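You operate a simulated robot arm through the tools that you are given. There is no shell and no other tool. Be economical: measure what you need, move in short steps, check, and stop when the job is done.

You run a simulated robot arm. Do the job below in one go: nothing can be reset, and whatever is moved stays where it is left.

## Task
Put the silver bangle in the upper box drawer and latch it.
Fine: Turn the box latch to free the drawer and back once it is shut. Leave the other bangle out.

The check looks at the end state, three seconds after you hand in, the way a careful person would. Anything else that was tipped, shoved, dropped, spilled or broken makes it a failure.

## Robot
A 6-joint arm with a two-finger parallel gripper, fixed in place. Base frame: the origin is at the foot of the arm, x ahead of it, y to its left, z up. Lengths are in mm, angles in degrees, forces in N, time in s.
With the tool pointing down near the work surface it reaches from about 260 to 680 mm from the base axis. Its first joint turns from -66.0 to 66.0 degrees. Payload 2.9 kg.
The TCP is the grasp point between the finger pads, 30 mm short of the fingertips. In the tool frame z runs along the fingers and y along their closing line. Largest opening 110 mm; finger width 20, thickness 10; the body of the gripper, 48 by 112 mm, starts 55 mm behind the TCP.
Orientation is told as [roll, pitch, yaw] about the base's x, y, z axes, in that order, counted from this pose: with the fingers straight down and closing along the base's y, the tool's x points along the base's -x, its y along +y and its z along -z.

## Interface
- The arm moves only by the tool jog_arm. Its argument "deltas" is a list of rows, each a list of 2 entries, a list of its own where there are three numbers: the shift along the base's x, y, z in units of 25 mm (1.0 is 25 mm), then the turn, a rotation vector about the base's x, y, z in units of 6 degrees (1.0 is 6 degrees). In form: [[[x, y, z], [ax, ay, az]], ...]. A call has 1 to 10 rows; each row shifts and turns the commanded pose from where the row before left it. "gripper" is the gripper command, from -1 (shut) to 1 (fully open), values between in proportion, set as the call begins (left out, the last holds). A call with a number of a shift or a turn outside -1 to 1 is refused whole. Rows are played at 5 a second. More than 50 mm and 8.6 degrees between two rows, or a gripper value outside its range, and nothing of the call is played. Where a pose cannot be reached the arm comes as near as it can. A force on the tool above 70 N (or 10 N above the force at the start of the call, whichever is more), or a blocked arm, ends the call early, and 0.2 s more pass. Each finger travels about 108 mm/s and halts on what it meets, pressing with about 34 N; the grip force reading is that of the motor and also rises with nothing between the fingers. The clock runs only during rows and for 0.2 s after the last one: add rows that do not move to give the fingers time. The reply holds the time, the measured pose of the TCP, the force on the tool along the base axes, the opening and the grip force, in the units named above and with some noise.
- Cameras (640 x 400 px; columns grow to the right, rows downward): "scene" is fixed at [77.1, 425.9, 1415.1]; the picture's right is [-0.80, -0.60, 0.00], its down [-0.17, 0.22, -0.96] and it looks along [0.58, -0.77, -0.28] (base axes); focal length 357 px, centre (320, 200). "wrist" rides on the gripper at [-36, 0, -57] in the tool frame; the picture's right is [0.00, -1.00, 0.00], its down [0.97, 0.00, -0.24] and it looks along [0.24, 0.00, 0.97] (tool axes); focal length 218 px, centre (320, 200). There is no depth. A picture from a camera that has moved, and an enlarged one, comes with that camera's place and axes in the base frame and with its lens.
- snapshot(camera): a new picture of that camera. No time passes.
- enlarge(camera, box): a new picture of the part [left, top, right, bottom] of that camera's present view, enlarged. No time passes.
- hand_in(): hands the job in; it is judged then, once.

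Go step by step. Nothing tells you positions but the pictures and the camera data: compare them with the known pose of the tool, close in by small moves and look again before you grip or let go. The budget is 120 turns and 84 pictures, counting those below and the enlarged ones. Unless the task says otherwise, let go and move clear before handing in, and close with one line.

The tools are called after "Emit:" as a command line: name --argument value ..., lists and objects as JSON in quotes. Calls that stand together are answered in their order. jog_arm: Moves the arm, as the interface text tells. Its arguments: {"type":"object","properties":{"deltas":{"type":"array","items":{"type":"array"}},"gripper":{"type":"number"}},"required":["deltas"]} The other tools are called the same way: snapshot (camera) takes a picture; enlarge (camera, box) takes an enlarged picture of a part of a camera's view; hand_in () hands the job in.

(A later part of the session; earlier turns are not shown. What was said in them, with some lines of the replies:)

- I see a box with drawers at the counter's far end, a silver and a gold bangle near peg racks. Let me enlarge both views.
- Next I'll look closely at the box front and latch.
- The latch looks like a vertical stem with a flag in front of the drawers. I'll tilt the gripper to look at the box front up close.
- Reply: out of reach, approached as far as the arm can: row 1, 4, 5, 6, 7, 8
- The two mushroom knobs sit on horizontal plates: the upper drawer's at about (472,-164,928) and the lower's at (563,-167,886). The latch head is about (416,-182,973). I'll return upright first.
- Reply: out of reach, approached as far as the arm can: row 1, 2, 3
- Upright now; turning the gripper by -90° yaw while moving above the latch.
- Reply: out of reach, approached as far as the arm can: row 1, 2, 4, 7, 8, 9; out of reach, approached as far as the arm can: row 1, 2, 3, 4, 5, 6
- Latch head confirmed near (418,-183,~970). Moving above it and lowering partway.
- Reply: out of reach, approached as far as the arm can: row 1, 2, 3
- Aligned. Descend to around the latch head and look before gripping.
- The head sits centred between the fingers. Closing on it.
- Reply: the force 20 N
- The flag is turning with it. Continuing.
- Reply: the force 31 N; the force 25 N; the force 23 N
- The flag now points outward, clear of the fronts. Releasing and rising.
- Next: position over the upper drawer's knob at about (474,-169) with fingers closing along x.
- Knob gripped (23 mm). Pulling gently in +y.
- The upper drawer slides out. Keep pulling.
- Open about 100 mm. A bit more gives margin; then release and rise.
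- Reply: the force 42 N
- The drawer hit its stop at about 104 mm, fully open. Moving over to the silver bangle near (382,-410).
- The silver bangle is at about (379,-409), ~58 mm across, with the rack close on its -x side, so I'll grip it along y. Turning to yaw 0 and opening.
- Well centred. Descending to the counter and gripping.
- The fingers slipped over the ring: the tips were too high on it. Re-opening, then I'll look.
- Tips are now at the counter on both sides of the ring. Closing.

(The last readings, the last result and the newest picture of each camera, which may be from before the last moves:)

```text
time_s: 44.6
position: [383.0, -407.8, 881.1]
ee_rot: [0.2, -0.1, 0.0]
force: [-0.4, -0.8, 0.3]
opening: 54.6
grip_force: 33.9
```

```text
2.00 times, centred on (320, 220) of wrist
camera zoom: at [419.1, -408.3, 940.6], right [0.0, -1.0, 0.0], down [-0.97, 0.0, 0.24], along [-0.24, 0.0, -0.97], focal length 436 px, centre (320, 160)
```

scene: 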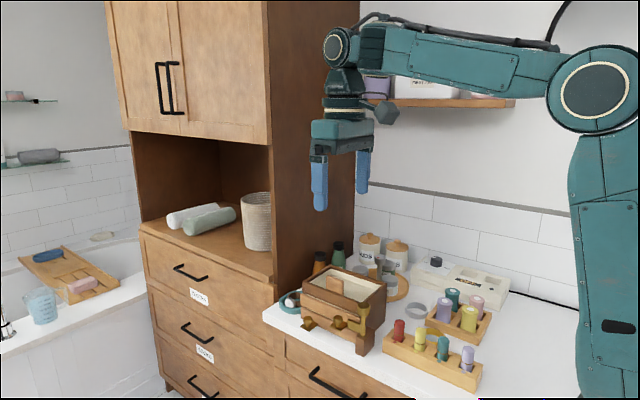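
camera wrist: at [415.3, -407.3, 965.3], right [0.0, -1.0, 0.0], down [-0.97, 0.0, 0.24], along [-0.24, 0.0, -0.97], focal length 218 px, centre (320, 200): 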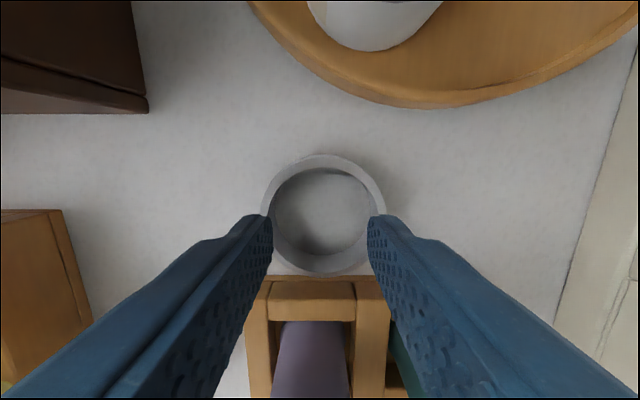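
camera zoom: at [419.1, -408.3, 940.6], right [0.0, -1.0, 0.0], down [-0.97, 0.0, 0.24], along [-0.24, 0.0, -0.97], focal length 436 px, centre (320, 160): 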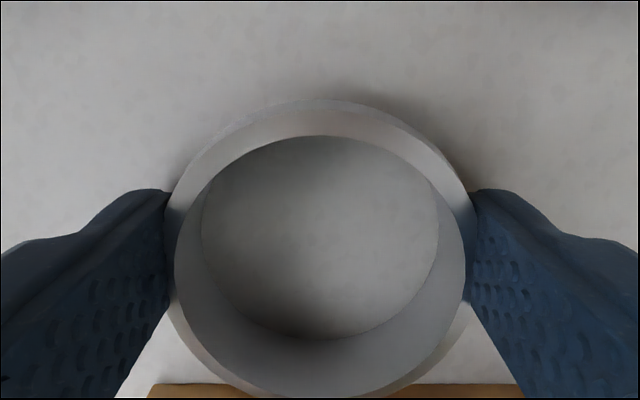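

Firm contact now at 54.6 mm with 34 N. Lifting slowly.

Emit:
jog_arm --deltas '[[[0, 0, 0.15], [0, 0, 0]], [[0, 0, 0.2], [0, 0, 0]], [[0, 0, 0.3], [0, 0, 0]], [[0, 0, 0.4], [0, 0, 0]], [[0, 0, 0], [0, 0, 0]]]'

Emit:
enlarge --camera "scene" --box '[380, 250, 460, 320]'

```text
time_s: 45.8
position: [381.7, -407.6, 908.8]
ee_rot: [0.1, -0.1, -0.1]
force: [-1.0, 0.6, 0.3]
opening: 54.3
grip_force: 33.6
```

```text
5.71 times, centred on (420, 285) of scene
camera zoom: at [77.1, 425.9, 1415.1], right [-0.8, -0.6, 0.0], down [-0.17, 0.22, -0.96], along [0.58, -0.77, -0.28], focal length 2040 px, centre (-251, -286)
```

zoom: 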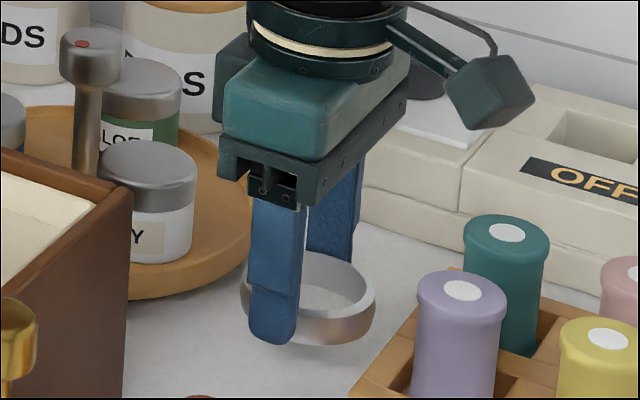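

Bangle is held. Raising and carrying it towards the drawer.

Emit:
jog_arm --deltas '[[[0, 0, 0.8], [0, 0, 0]], [[0, 0, 0.9], [0, 0, 0]], [[0, 0, 0.9], [0, 0, 0]], [[0, 0, 0.9], [0, 0, 0]], [[0, 0, 0.9], [0, 0, 0]], [[0.1, 0.4, 0.9], [0, 0, 0]], [[0.2, 0.9, 0], [0, 0, -0.7]], [[0.2, 0.9, 0], [0, 0, -0.8]], [[0.2, 0.9, 0], [0, 0, -0.8]], [[0.2, 0.9, 0], [0, 0, -0.8]]]'

Emit:
jog_arm --deltas '[[[0, 0.9, 0], [0, 0, -0.9]], [[0, 0.9, 0], [0, 0, -0.9]], [[0, 0.9, 0], [0, 0, -0.9]], [[0, 0.9, 0], [0, 0, -0.9]], [[0, 0.9, 0], [0, 0, -0.9]], [[0.2, 0.9, 0], [0, 0, -0.9]], [[0.2, 0.9, 0], [0, 0, -0.9]], [[0, 0, 0], [0, 0, 0]]]'

Emit:
snapshot --camera "scene"

```text
time_s: 48.0
position: [403.7, -308.0, 1040.8]
ee_rot: [0.1, -0.1, -18.7]
force: [0.5, 0.4, -0.6]
opening: 54.4
grip_force: 33.8
```

```text
time_s: 49.8
position: [413.4, -151.6, 1041.2]
ee_rot: [0.2, -0.1, -56.5]
force: [0.1, 0.5, -1.2]
opening: 54.2
grip_force: 33.6
```

```text
41 pictures are left
```

scene: 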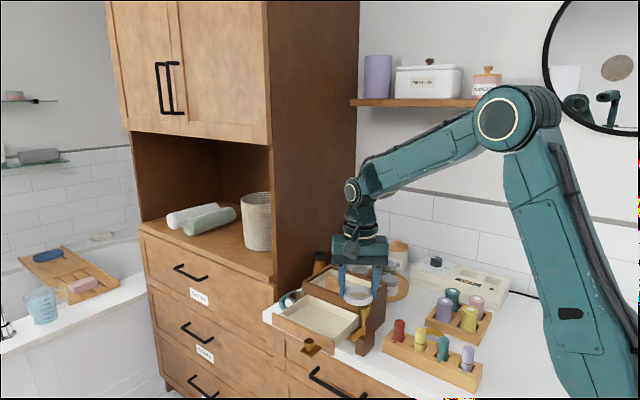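

Emit:
jog_arm --deltas '[[[0.6, 0, 0], [0, 0, -0.8]], [[0.6, 0, 0], [0, 0, -0.8]], [[0.6, 0, 0], [0, 0, -0.8]], [[0.6, 0, 0], [0, 0, -0.8]], [[0.6, 0, 0], [0, 0, -0.8]], [[0.6, 0, 0], [0, 0, -0.8]], [[0.4, 0, 0], [0, 0, -0.8]], [[0, 0, 0], [0, 0, 0]]]'

Emit:
snapshot --camera "wrist"

Emit:
enlarge --camera "scene" --box '[260, 225, 400, 365]'

```text
time_s: 51.6
position: [514.0, -150.9, 1040.1]
ee_rot: [0.2, -0.1, -90.2]
force: [0.2, 1.1, -0.8]
opening: 54.4
grip_force: 34.7
```

```text
40 pictures are left
camera wrist: at [513.6, -185.8, 1098.6], right [-1.0, 0.0, 0.0], down [0.0, 0.97, 0.24], along [0.0, 0.24, -0.97], focal length 218 px, centre (320, 200)
```

wrist: 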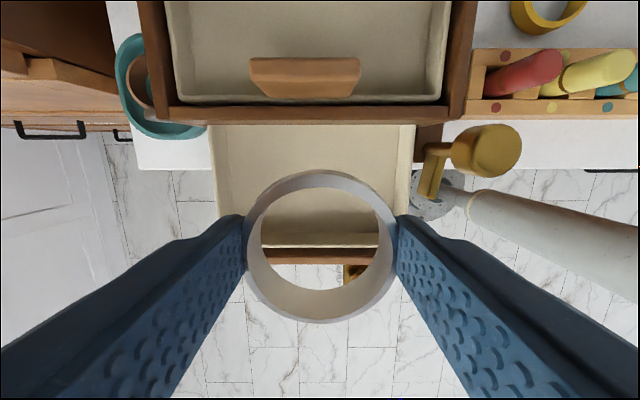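

```text
2.86 times, centred on (330, 295) of scene
camera zoom: at [77.1, 425.9, 1415.1], right [-0.8, -0.6, 0.0], down [-0.17, 0.22, -0.96], along [0.58, -0.77, -0.28], focal length 1020 px, centre (291, -71)
```

zoom: 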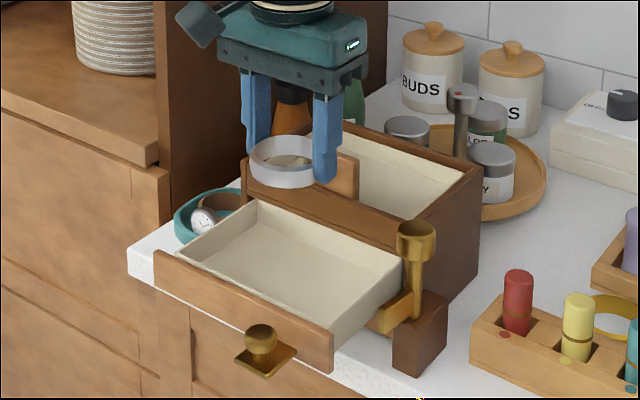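

Ring is above the open tray (visible y about -112 to -198). Lowering, centred at about (518,-154).

Emit:
jog_arm --deltas '[[[0.16, -0.12, -0.7], [0, 0, 0]], [[0, 0, -0.7], [0, 0, 0]], [[0, 0, -0.7], [0, 0, 0]], [[0, 0, -0.7], [0, 0, 0]], [[0, 0, -0.7], [0, 0, 0]], [[0, 0, -0.3], [0, 0, 0]], [[0, 0, 0], [0, 0, 0]]]'

Emit:
snapshot --camera "wrist"

Emit:
enlarge --camera "scene" --box '[270, 250, 380, 350]'

```text
time_s: 53.2
position: [519.2, -153.8, 943.3]
ee_rot: [0.1, -0.1, -90.1]
force: [0.6, -0.9, -0.9]
opening: 54.3
grip_force: 34.0
```

```text
38 pictures are left
camera wrist: at [519.1, -189.4, 1001.7], right [-1.0, 0.0, 0.0], down [0.0, 0.97, 0.24], along [0.0, 0.24, -0.97], focal length 218 px, centre (320, 200)
```

wrist: 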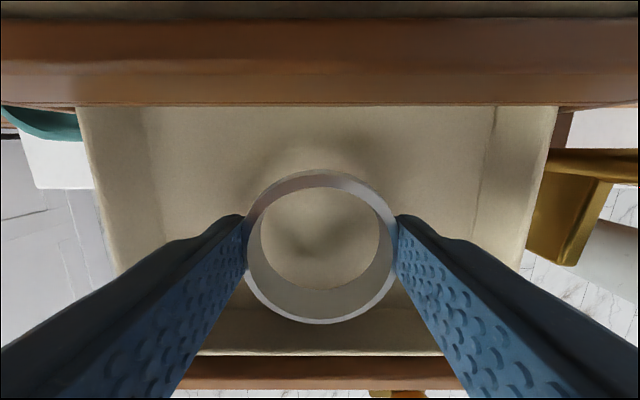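

```text
4.00 times, centred on (325, 300) of scene
camera zoom: at [77.1, 425.9, 1415.1], right [-0.8, -0.6, 0.0], down [-0.17, 0.22, -0.96], along [0.58, -0.77, -0.28], focal length 1428 px, centre (300, -200)
```

zoom: 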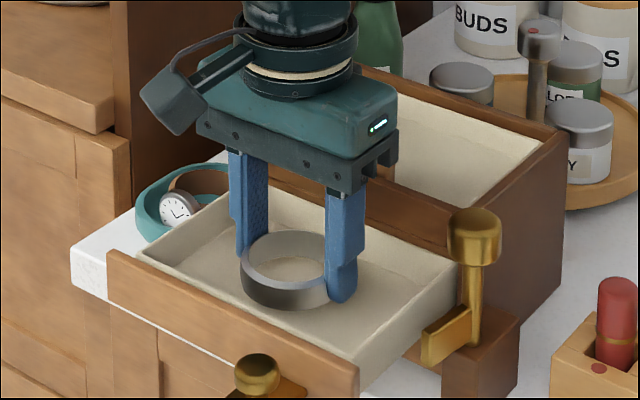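

Well inside the tray. Lowering in small steps to find the floor.

Emit:
jog_arm --deltas '[[[0, 0, -0.16], [0, 0, 0]], [[0, 0, -0.16], [0, 0, 0]], [[0, 0, 0], [0, 0, 0]]]'

Emit:
enlarge --camera "scene" --box '[270, 250, 380, 350]'

```text
time_s: 54.0
position: [518.2, -153.8, 936.3]
ee_rot: [0.3, -0.2, -90.1]
force: [-0.1, 0.6, 0.0]
opening: 54.5
grip_force: 34.3
```

```text
4.00 times, centred on (325, 300) of scene
camera zoom: at [77.1, 425.9, 1415.1], right [-0.8, -0.6, 0.0], down [-0.17, 0.22, -0.96], along [0.58, -0.77, -0.28], focal length 1428 px, centre (300, -200)
```

zoom: 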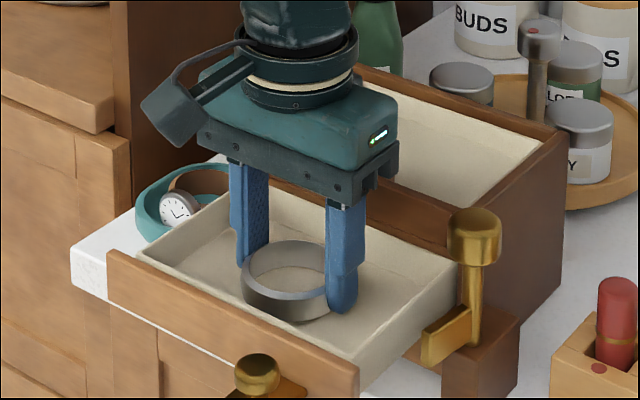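

Emit:
jog_arm --deltas '[[[0, 0, -0.12], [0, 0, 0]], [[0, 0, 0], [0, 0, 0]]]'

Emit:
jog_arm --deltas '[[[0, 0, -0.1], [0, 0, 0]], [[0, 0, 0], [0, 0, 0]]]'

Emit:
enlarge --camera "scene" --box '[270, 250, 380, 350]'

```text
time_s: 54.6
position: [518.2, -153.7, 934.6]
ee_rot: [0.1, -0.2, -90.2]
force: [-0.1, 0.4, -0.4]
opening: 54.3
grip_force: 34.2
```

```text
time_s: 55.2
position: [519.0, -155.3, 932.3]
ee_rot: [0.1, -0.2, -90.1]
force: [-2.6, 0.7, 8.4]
opening: 54.3
grip_force: 34.2
```

```text
4.00 times, centred on (325, 300) of scene
camera zoom: at [76.9, 426.0, 1415.1], right [-0.8, -0.6, 0.0], down [-0.17, 0.22, -0.96], along [0.58, -0.77, -0.28], focal length 1428 px, centre (300, -200)
```

zoom: 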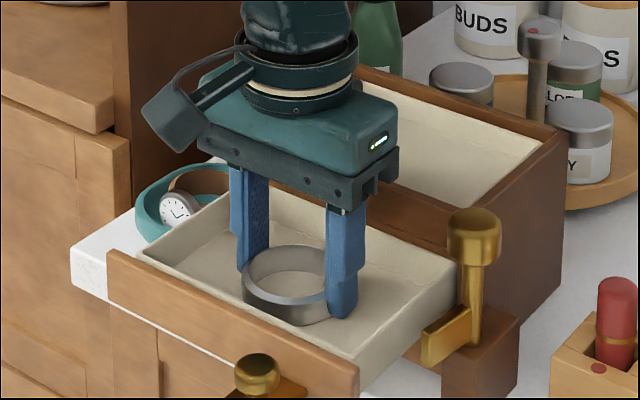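

Contact (8 N upward): the ring rests on the tray floor. Opening a little and rising.

Emit:
jog_arm --deltas '[[[0, 0, 0], [0, 0, 0]], [[0, 0, 0], [0, 0, 0]], [[0, 0, 0], [0, 0, 0]]]' --gripper 0.35

Emit:
jog_arm --deltas '[[[0, 0, 0.3], [0, 0, 0]], [[0, 0, 0.6], [0, 0, 0]], [[0, 0, 0.9], [0, 0, 0]], [[0, 0, 0.9], [0, 0, 0]], [[0, 0, 0.9], [0, 0, 0]], [[0, 0, 0.7], [0, 0, 0]], [[0, 0, 0], [0, 0, 0]]]'

Emit:
snapshot --camera "wrist"

Emit:
enlarge --camera "scene" --box '[270, 235, 400, 365]'

```text
time_s: 56.0
position: [517.9, -155.8, 931.4]
ee_rot: [0.0, -0.1, -90.2]
force: [0.0, 0.1, 0.2]
opening: 74.1
grip_force: 0.0
```

```text
time_s: 57.6
position: [519.2, -151.3, 1038.9]
ee_rot: [0.2, 0.0, -90.1]
force: [-0.9, -0.1, -0.8]
opening: 74.2
grip_force: 0.1
```

```text
34 pictures are left
camera wrist: at [518.9, -186.2, 1097.4], right [-1.0, 0.0, 0.0], down [0.0, 0.97, 0.24], along [0.0, 0.24, -0.97], focal length 218 px, centre (320, 200)
```

wrist: 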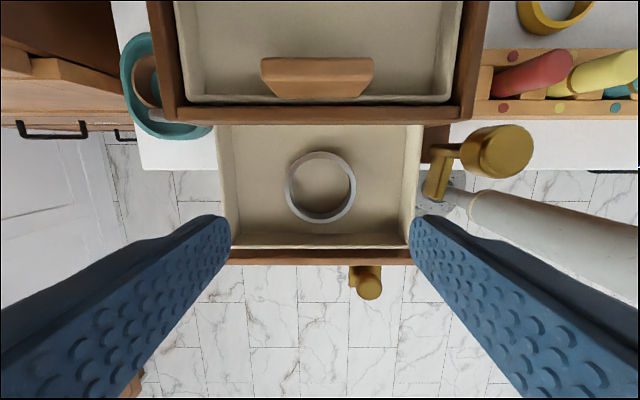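

```text
3.08 times, centred on (335, 300) of scene
camera zoom: at [77.1, 425.9, 1415.1], right [-0.8, -0.6, 0.0], down [-0.17, 0.22, -0.96], along [0.58, -0.77, -0.28], focal length 1099 px, centre (274, -108)
```

zoom: 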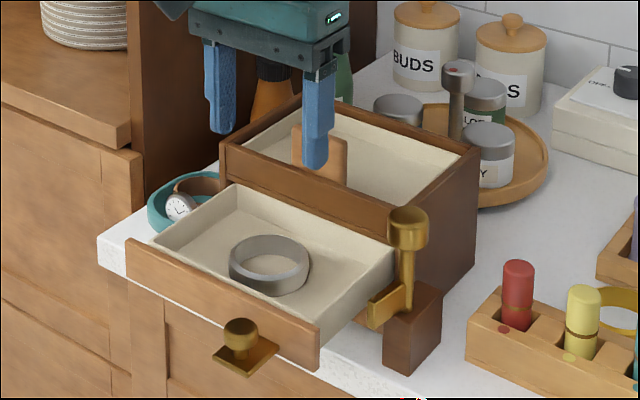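

The bangle lies flat in the tray. Next, back to the knob at about (475,-67) to push the drawer shut.

Emit:
jog_arm --deltas '[[[-0.44, 0.85, 0], [0, 0, 0]], [[-0.44, 0.85, 0], [0, 0, 0]], [[-0.44, 0.85, 0], [0, 0, 0]], [[-0.44, 0.85, 0], [0, 0, 0]], [[0, 0, -0.8], [0, 0, 0]], [[0, 0, -0.8], [0, 0, 0]], [[0, 0, -0.8], [0, 0, 0]], [[0, 0, 0], [0, 0, 0]]]' --gripper -0.2

Emit:
snapshot --camera "wrist"

```text
time_s: 59.4
position: [474.8, -67.8, 978.1]
ee_rot: [0.2, 0.0, -90.0]
force: [-0.3, 0.3, -0.3]
opening: 43.9
grip_force: 0.1
```

```text
32 pictures are left
camera wrist: at [474.9, -103.8, 1036.4], right [-1.0, 0.0, 0.0], down [0.0, 0.97, 0.24], along [0.0, 0.24, -0.97], focal length 218 px, centre (320, 200)
```

wrist: 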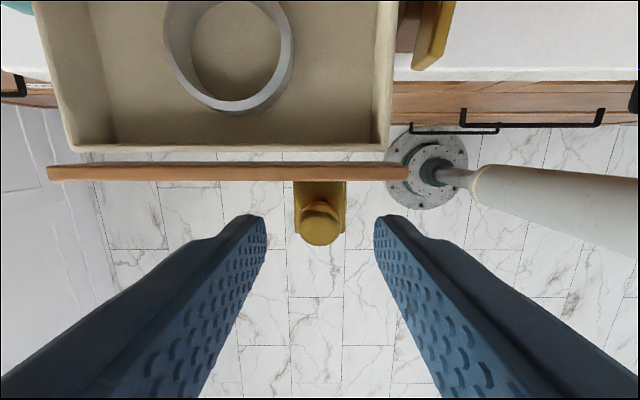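

Emit:
jog_arm --deltas '[[[0.02, 0, -0.5], [0, 0, 0]], [[0, 0, -0.5], [0, 0, 0]], [[0, 0, -0.28], [0, 0, 0]], [[0, 0, 0], [0, 0, 0]]]'

Emit:
jog_arm --deltas '[[[0, 0, 0], [0, 0, 0]], [[0, 0, 0], [0, 0, 0]], [[0, 0, 0], [0, 0, 0]]]' --gripper -1

Emit:
jog_arm --deltas '[[[0, -0.3, 0], [0, 0, 0]], [[0, -0.3, 0], [0, 0, 0]], [[0, -0.3, 0], [0, 0, 0]], [[0, -0.3, 0], [0, 0, 0]], [[0, 0, 0], [0, 0, 0]]]'

Emit:
enlarge --camera "scene" --box '[270, 235, 400, 365]'

```text
time_s: 60.4
position: [473.4, -68.6, 945.0]
ee_rot: [0.1, -0.2, -90.2]
force: [-0.2, -0.4, -0.5]
opening: 44.1
grip_force: 0.0
```

```text
time_s: 61.2
position: [474.6, -68.6, 946.2]
ee_rot: [0.3, -0.1, -90.1]
force: [13.4, -0.2, -6.5]
opening: 23.0
grip_force: 45.3
```

```text
time_s: 62.4
position: [476.3, -99.6, 945.5]
ee_rot: [0.2, -0.1, -90.0]
force: [22.9, 0.9, -24.1]
opening: 23.3
grip_force: 45.0
```

```text
3.08 times, centred on (335, 300) of scene
camera zoom: at [78.0, 425.9, 1415.0], right [-0.8, -0.6, 0.0], down [-0.17, 0.22, -0.96], along [0.58, -0.77, -0.28], focal length 1099 px, centre (274, -108)
```

zoom: 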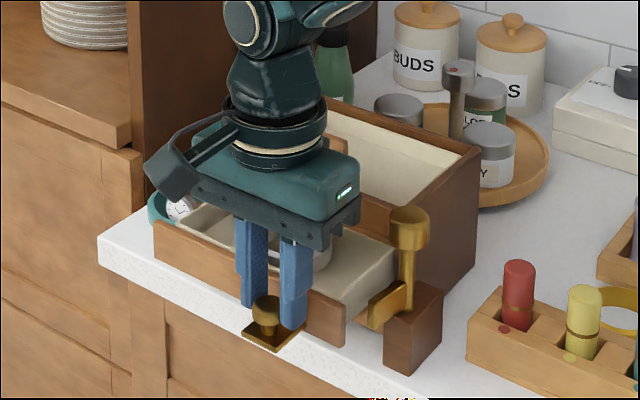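

Emit:
jog_arm --deltas '[[[0.04, -0.3, -0.03], [0, 0, 0]], [[0.03, -0.3, -0.03], [0, 0, 0]], [[0, -0.3, 0], [0, 0, 0]], [[0, -0.3, 0], [0, 0, 0]], [[0, 0, 0], [0, 0, 0]]]'

Emit:
enlarge --camera "scene" --box '[270, 235, 400, 365]'

```text
time_s: 63.6
position: [474.3, -128.5, 945.9]
ee_rot: [0.1, -0.1, -90.1]
force: [-8.9, 0.2, 5.4]
opening: 23.2
grip_force: 45.0
```

```text
3.08 times, centred on (335, 300) of scene
camera zoom: at [76.8, 426.0, 1415.1], right [-0.8, -0.6, 0.0], down [-0.17, 0.22, -0.96], along [0.58, -0.77, -0.28], focal length 1099 px, centre (274, -108)
```

zoom: 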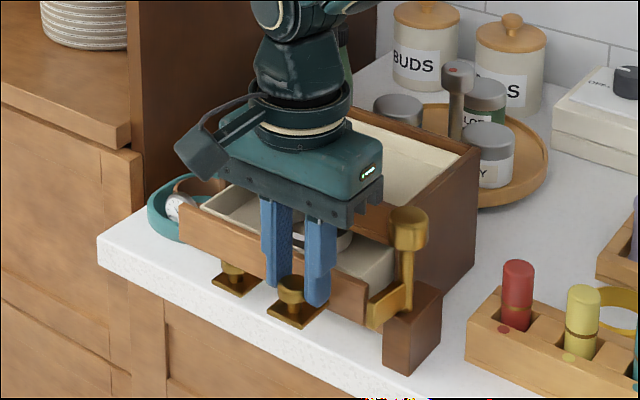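

Emit:
jog_arm --deltas '[[[0, -0.3, 0], [0, 0, 0]], [[0, -0.3, 0], [0, 0, 0]], [[0, -0.3, 0], [0, 0, 0]], [[0, -0.3, 0], [0, 0, 0]], [[0, -0.3, 0], [0, 0, 0]], [[0, -0.2, 0], [0, 0, 0]], [[0, 0, 0], [0, 0, 0]]]'

Emit:
enlarge --camera "scene" --box '[270, 235, 400, 365]'

Emit:
snapshot --camera "wrist"

```text
time_s: 65.2
position: [475.0, -171.6, 945.7]
ee_rot: [-0.1, 0.0, -90.2]
force: [-28.1, -0.2, 32.9]
opening: 23.3
grip_force: 44.9
```

```text
3.08 times, centred on (335, 300) of scene
camera zoom: at [75.9, 426.1, 1415.1], right [-0.8, -0.6, 0.0], down [-0.17, 0.22, -0.96], along [0.58, -0.77, -0.28], focal length 1099 px, centre (274, -108)
```

zoom: 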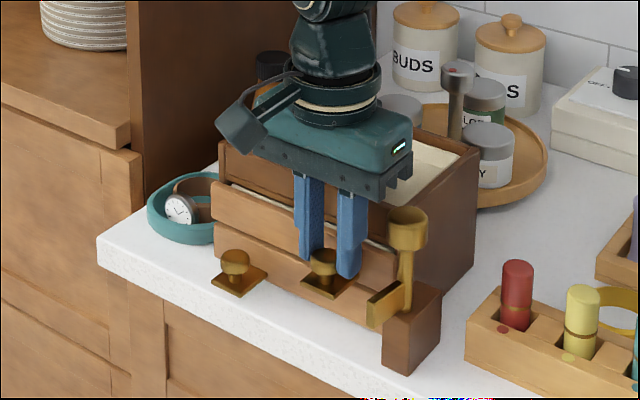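

```text
28 pictures are left
camera wrist: at [475.6, -206.6, 1004.5], right [-1.0, 0.0, 0.0], down [0.0, 0.97, 0.24], along [0.0, 0.24, -0.97], focal length 218 px, centre (320, 200)
```

wrist: 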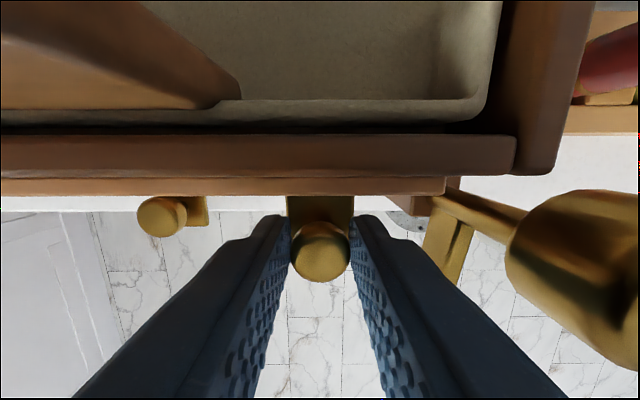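

About 2 mm more to shut; pushing to the stop, correcting side force.

Emit:
jog_arm --deltas '[[[-0.06, -0.1, 0.05], [0, 0, 0]], [[-0.04, -0.1, 0.03], [0, 0, 0]], [[0, 0, 0], [0, 0, 0]]]'

Emit:
snapshot --camera "wrist"

```text
time_s: 66.0
position: [476.2, -174.4, 945.6]
ee_rot: [0.2, 0.0, -89.6]
force: [8.7, 17.4, -7.2]
opening: 23.2
grip_force: 44.8
```

```text
27 pictures are left
camera wrist: at [475.4, -209.4, 1004.3], right [-1.0, -0.01, 0.0], down [-0.01, 0.97, 0.24], along [0.0, 0.24, -0.97], focal length 218 px, centre (320, 200)
```

wrist: 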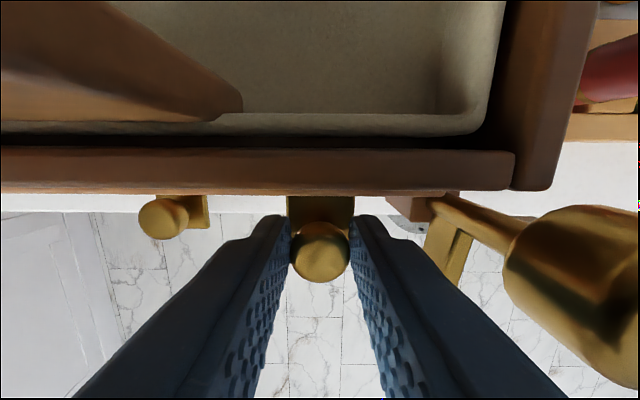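

Drawer is against its stop. Releasing and rising.

Emit:
jog_arm --deltas '[[[0, 0.1, 0], [0, 0, 0]], [[0, 0, 0], [0, 0, 0]], [[0, 0, 0], [0, 0, 0]], [[0, 0, 0.6], [0, 0, 0]], [[0, 0, 0.9], [0, 0, 0]], [[0, 0, 0.9], [0, 0, 0]], [[0, 0, 0.9], [0, 0, 0]], [[0, 0, 0.5], [0, 0, 0]], [[0, 0, 0], [0, 0, 0]]]' --gripper -0.25

Emit:
snapshot --camera "wrist"

Emit:
enlarge --camera "scene" --box '[270, 255, 400, 365]'

```text
time_s: 68.0
position: [473.0, -174.3, 1041.7]
ee_rot: [0.2, -0.1, -90.1]
force: [-0.5, 0.2, 0.5]
opening: 41.4
grip_force: 0.0
```

```text
26 pictures are left
camera wrist: at [474.1, -209.9, 1100.3], right [-1.0, 0.0, 0.0], down [0.0, 0.97, 0.24], along [0.0, 0.24, -0.97], focal length 218 px, centre (320, 200)
```

wrist: 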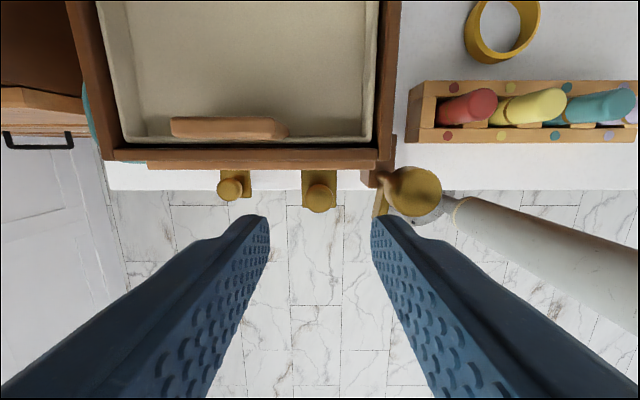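

```text
3.64 times, centred on (335, 310) of scene
camera zoom: at [77.1, 425.9, 1415.1], right [-0.8, -0.6, 0.0], down [-0.17, 0.22, -0.96], along [0.58, -0.77, -0.28], focal length 1298 px, centre (266, -200)
```

zoom: 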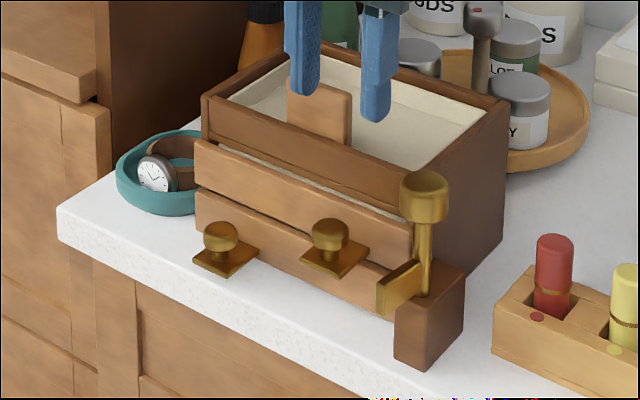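

Drawer closed as originally. Now back over the latch head with yaw near -7 to turn it back.

Emit:
jog_arm --deltas '[[[-0.3, -0.06, 0], [0, 0, 1]], [[-0.3, -0.06, 0], [0, 0, 1]], [[-0.3, -0.06, 0], [0, 0, 1]], [[-0.3, -0.06, 0], [0, 0, 1]], [[-0.3, -0.06, 0], [0, 0, 1]], [[-0.3, -0.06, 0], [0, 0, 1]], [[-0.36, -0.03, 0], [0, 0, 1]], [[0, 0, 0], [0, 0, 1]], [[0, 0, 0], [0, 0, 1]], [[0, 0, 0], [0, 0, 1]]]'

Emit:
jog_arm --deltas '[[[0, 0, 0], [0, 0, 1]], [[0, 0, 0], [0, 0, 1]], [[0, 0, 0], [0, 0, 1]], [[0, 0, 0], [0, 0, 0.6]], [[0, 0, 0], [0, 0, 0]]]'

Emit:
snapshot --camera "wrist"

```text
time_s: 70.2
position: [419.1, -183.6, 1042.8]
ee_rot: [0.1, 0.0, -29.9]
force: [-0.1, -0.3, 0.1]
opening: 41.3
grip_force: 0.0
```

```text
time_s: 71.4
position: [419.8, -184.7, 1042.5]
ee_rot: [0.1, -0.1, -8.5]
force: [-0.2, 0.0, 0.0]
opening: 41.4
grip_force: 0.1
```

```text
24 pictures are left
camera wrist: at [456.1, -189.0, 1100.8], right [-0.15, -0.99, 0.0], down [-0.96, 0.14, 0.24], along [-0.24, 0.04, -0.97], focal length 218 px, centre (320, 200)
```

wrist: 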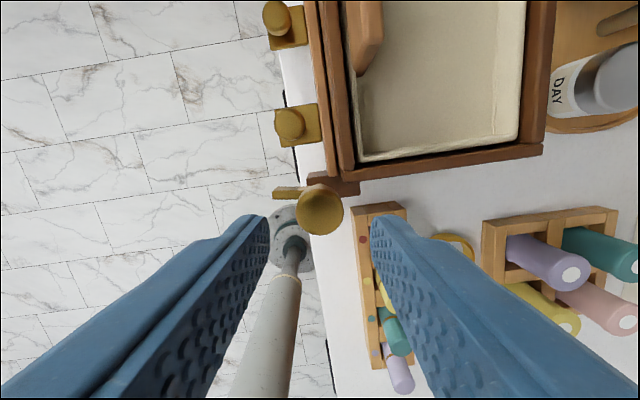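

Emit:
jog_arm --deltas '[[[-0.05, 0.05, -0.8], [0, 0, 0]], [[0, 0, -0.8], [0, 0, 0]], [[0, 0, -0.7], [0, 0, 0]], [[0, 0, 0], [0, 0, 0]]]'

Emit:
snapshot --camera "wrist"

```text
time_s: 72.4
position: [418.8, -184.7, 984.3]
ee_rot: [0.2, -0.1, -8.5]
force: [0.3, 0.2, -0.2]
opening: 41.2
grip_force: 0.0
```

```text
23 pictures are left
camera wrist: at [455.2, -189.7, 1043.0], right [-0.15, -0.99, 0.0], down [-0.96, 0.14, 0.24], along [-0.24, 0.04, -0.97], focal length 218 px, centre (320, 200)
```

wrist: 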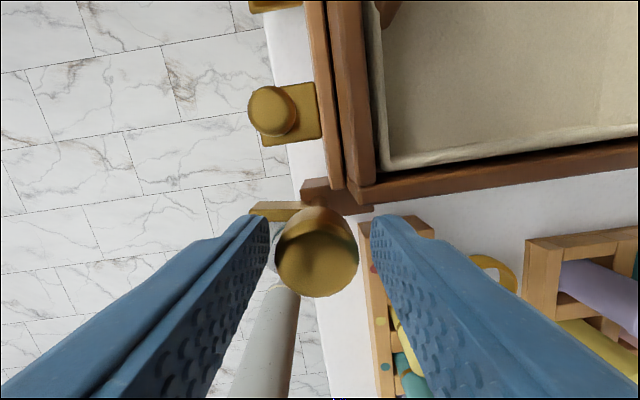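

Emit:
jog_arm --deltas '[[[0, 0.04, 0], [0, 0, 0]], [[0, 0, 0], [0, 0, 0]], [[0, 0, 0], [0, 0, 0]], [[0, 0, 0], [0, 0, 0]]]' --gripper -1

Emit:
jog_arm --deltas '[[[0, 0, 0], [0, 0, -0.9]], [[0, 0, 0], [0, 0, -0.9]], [[0, 0, 0], [0, 0, -0.9]], [[0, 0, 0], [0, 0, -0.9]], [[0, 0, 0], [0, 0, -0.9]], [[0, 0, 0], [0, 0, 0]]]'

Emit:
enlarge --camera "scene" --box '[270, 235, 400, 365]'

```text
time_s: 73.4
position: [419.6, -182.5, 984.6]
ee_rot: [0.1, -0.2, -8.6]
force: [8.9, -7.1, -16.8]
opening: 29.3
grip_force: 44.7
```

```text
time_s: 74.8
position: [419.1, -184.2, 984.9]
ee_rot: [0.1, -0.2, -35.9]
force: [8.0, -31.7, -14.3]
opening: 29.6
grip_force: 45.1
```

```text
3.08 times, centred on (335, 300) of scene
camera zoom: at [77.5, 425.0, 1415.4], right [-0.8, -0.6, 0.0], down [-0.17, 0.22, -0.96], along [0.58, -0.77, -0.28], focal length 1099 px, centre (274, -108)
```

zoom: 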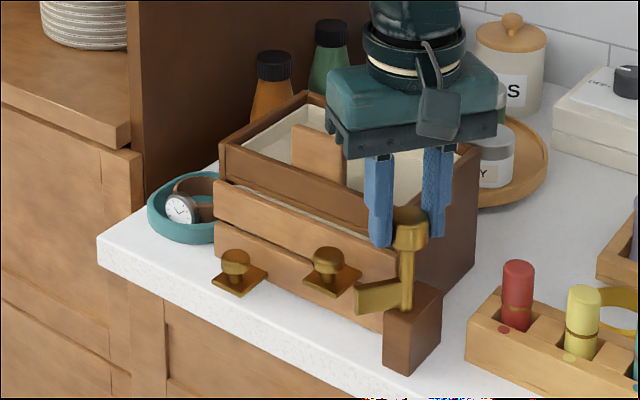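

The flag is turning back. Continuing with a small force correction.

Emit:
jog_arm --deltas '[[[0.02, -0.06, -0.02], [0, 0, -0.9]], [[0, 0, 0], [0, 0, -0.9]], [[0, 0, 0], [0, 0, -0.9]], [[0, 0, 0], [0, 0, -0.9]], [[0, 0, 0], [0, 0, -0.9]], [[0, 0, 0], [0, 0, 0]]]'

Emit:
jog_arm --deltas '[[[0, 0, 0], [0, 0, -0.9]], [[0, 0, 0], [0, 0, -0.9]], [[0, 0, 0], [0, 0, -0.9]], [[0, 0, 0], [0, 0, -0.9]], [[0, 0, 0], [0, 0, 0]]]'

Emit:
enlarge --camera "scene" --box '[270, 255, 400, 365]'

Emit:
snapshot --camera "wrist"

```text
time_s: 76.2
position: [416.8, -185.1, 983.4]
ee_rot: [-0.1, -0.1, -62.8]
force: [-7.5, -26.3, -5.5]
opening: 29.7
grip_force: 44.6
```

```text
time_s: 77.4
position: [416.8, -185.1, 985.3]
ee_rot: [0.1, -0.3, -84.4]
force: [-16.7, -22.1, 17.6]
opening: 29.4
grip_force: 45.5
```

```text
3.64 times, centred on (335, 310) of scene
camera zoom: at [76.4, 425.4, 1415.3], right [-0.8, -0.6, 0.0], down [-0.17, 0.22, -0.96], along [0.58, -0.77, -0.28], focal length 1298 px, centre (266, -200)
```

zoom: 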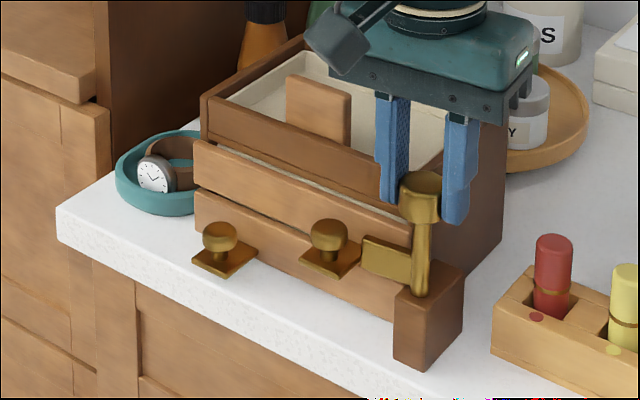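

```text
20 pictures are left
camera wrist: at [421.1, -220.4, 1043.4], right [-1.0, -0.1, 0.0], down [-0.09, 0.97, 0.24], along [-0.02, 0.23, -0.97], focal length 218 px, centre (320, 200)
```

wrist: 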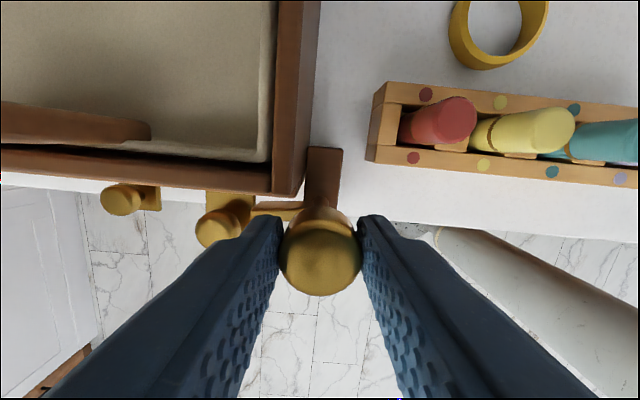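

Almost there: about 6.5° remains.

Emit:
jog_arm --deltas '[[[-0.02, -0.03, 0.02], [0, 0, -0.6]], [[0, 0, 0], [0, 0, -0.6]], [[0, 0, 0], [0, 0, 0]]]'

Emit:
enlarge --camera "scene" --box '[270, 255, 400, 365]'

```text
time_s: 78.2
position: [417.4, -185.1, 986.3]
ee_rot: [0.0, -0.2, -91.4]
force: [-15.3, -16.4, 16.4]
opening: 29.1
grip_force: 45.5
```

```text
3.64 times, centred on (335, 310) of scene
camera zoom: at [76.5, 425.6, 1415.2], right [-0.8, -0.6, 0.0], down [-0.17, 0.22, -0.96], along [0.58, -0.77, -0.28], focal length 1298 px, centre (266, -200)
```

zoom: 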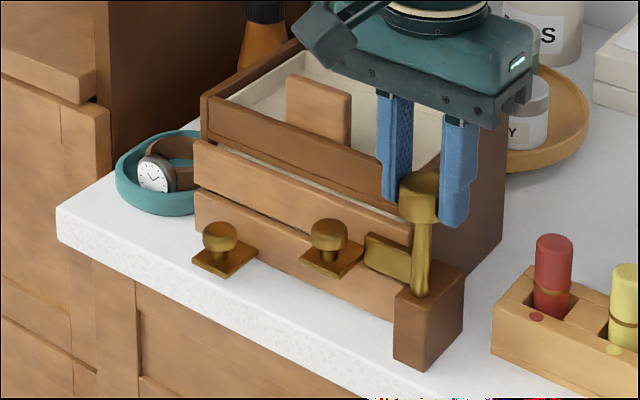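

The flag matches its original latched position. Releasing and moving clear.

Emit:
jog_arm --deltas '[[[0, 0, 0], [0, 0, 0]], [[0, 0, 0], [0, 0, 0]], [[0, 0, 0.5], [0, 0, 0]], [[0, 0, 0.8], [0, 0, 0]], [[0, 0, 0.9], [0, 0, 0]], [[0, 0.3, 0.9], [0, 0, 0]], [[0, 0.9, 0], [0, 0, 0]], [[0, 0.9, 0], [0, 0, 0]], [[0, 0.9, 0], [0, 0, 0]], [[0, 0, 0], [0, 0, 0]]]' --gripper -0.25

Emit:
enlarge --camera "scene" --box '[270, 255, 400, 365]'

Emit:
snapshot --camera "scene"

Emit:
snapshot --camera "wrist"

```text
time_s: 80.4
position: [420.2, -109.1, 1064.4]
ee_rot: [0.2, -0.1, -91.4]
force: [0.0, -0.2, -0.1]
opening: 41.4
grip_force: 0.1
```

```text
3.64 times, centred on (335, 310) of scene
camera zoom: at [77.1, 426.0, 1415.1], right [-0.8, -0.6, 0.0], down [-0.17, 0.22, -0.96], along [0.58, -0.77, -0.28], focal length 1298 px, centre (266, -200)
```

zoom: 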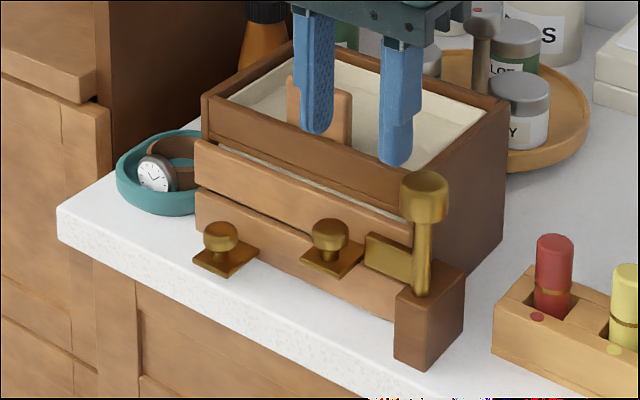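

```text
17 pictures are left
```

scene: 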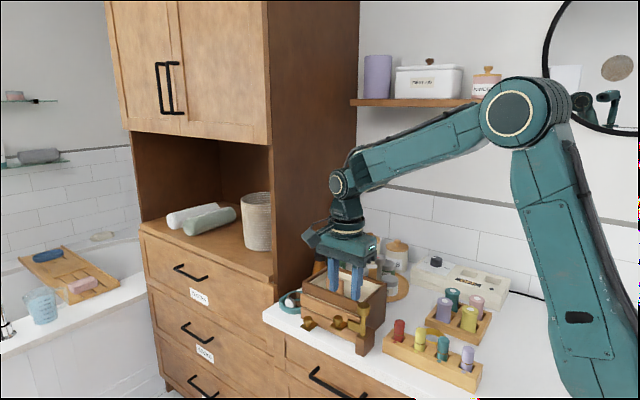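

```text
16 pictures are left
camera wrist: at [418.9, -143.8, 1123.3], right [-1.0, 0.02, 0.0], down [0.02, 0.97, 0.24], along [0.01, 0.24, -0.97], focal length 218 px, centre (320, 200)
```

wrist: 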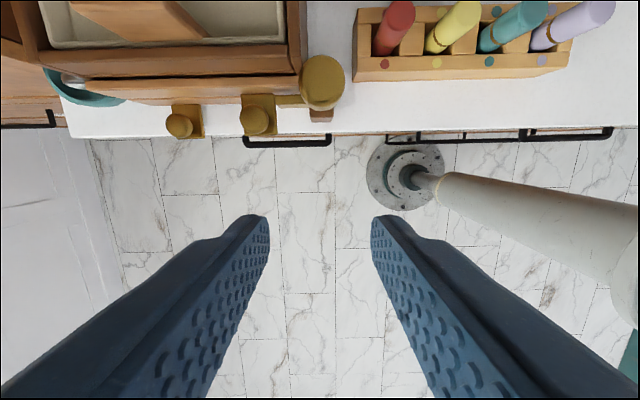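

The drawer is shut, the latch flag is back across it, the gold bangle is still out, and the arm is clear. Handing in.

Emit:
hand_in

```text
The job is handed in.
```

The silver bangle is in the upper box drawer, the drawer is shut and latched, and the gold bangle was left out on the counter.
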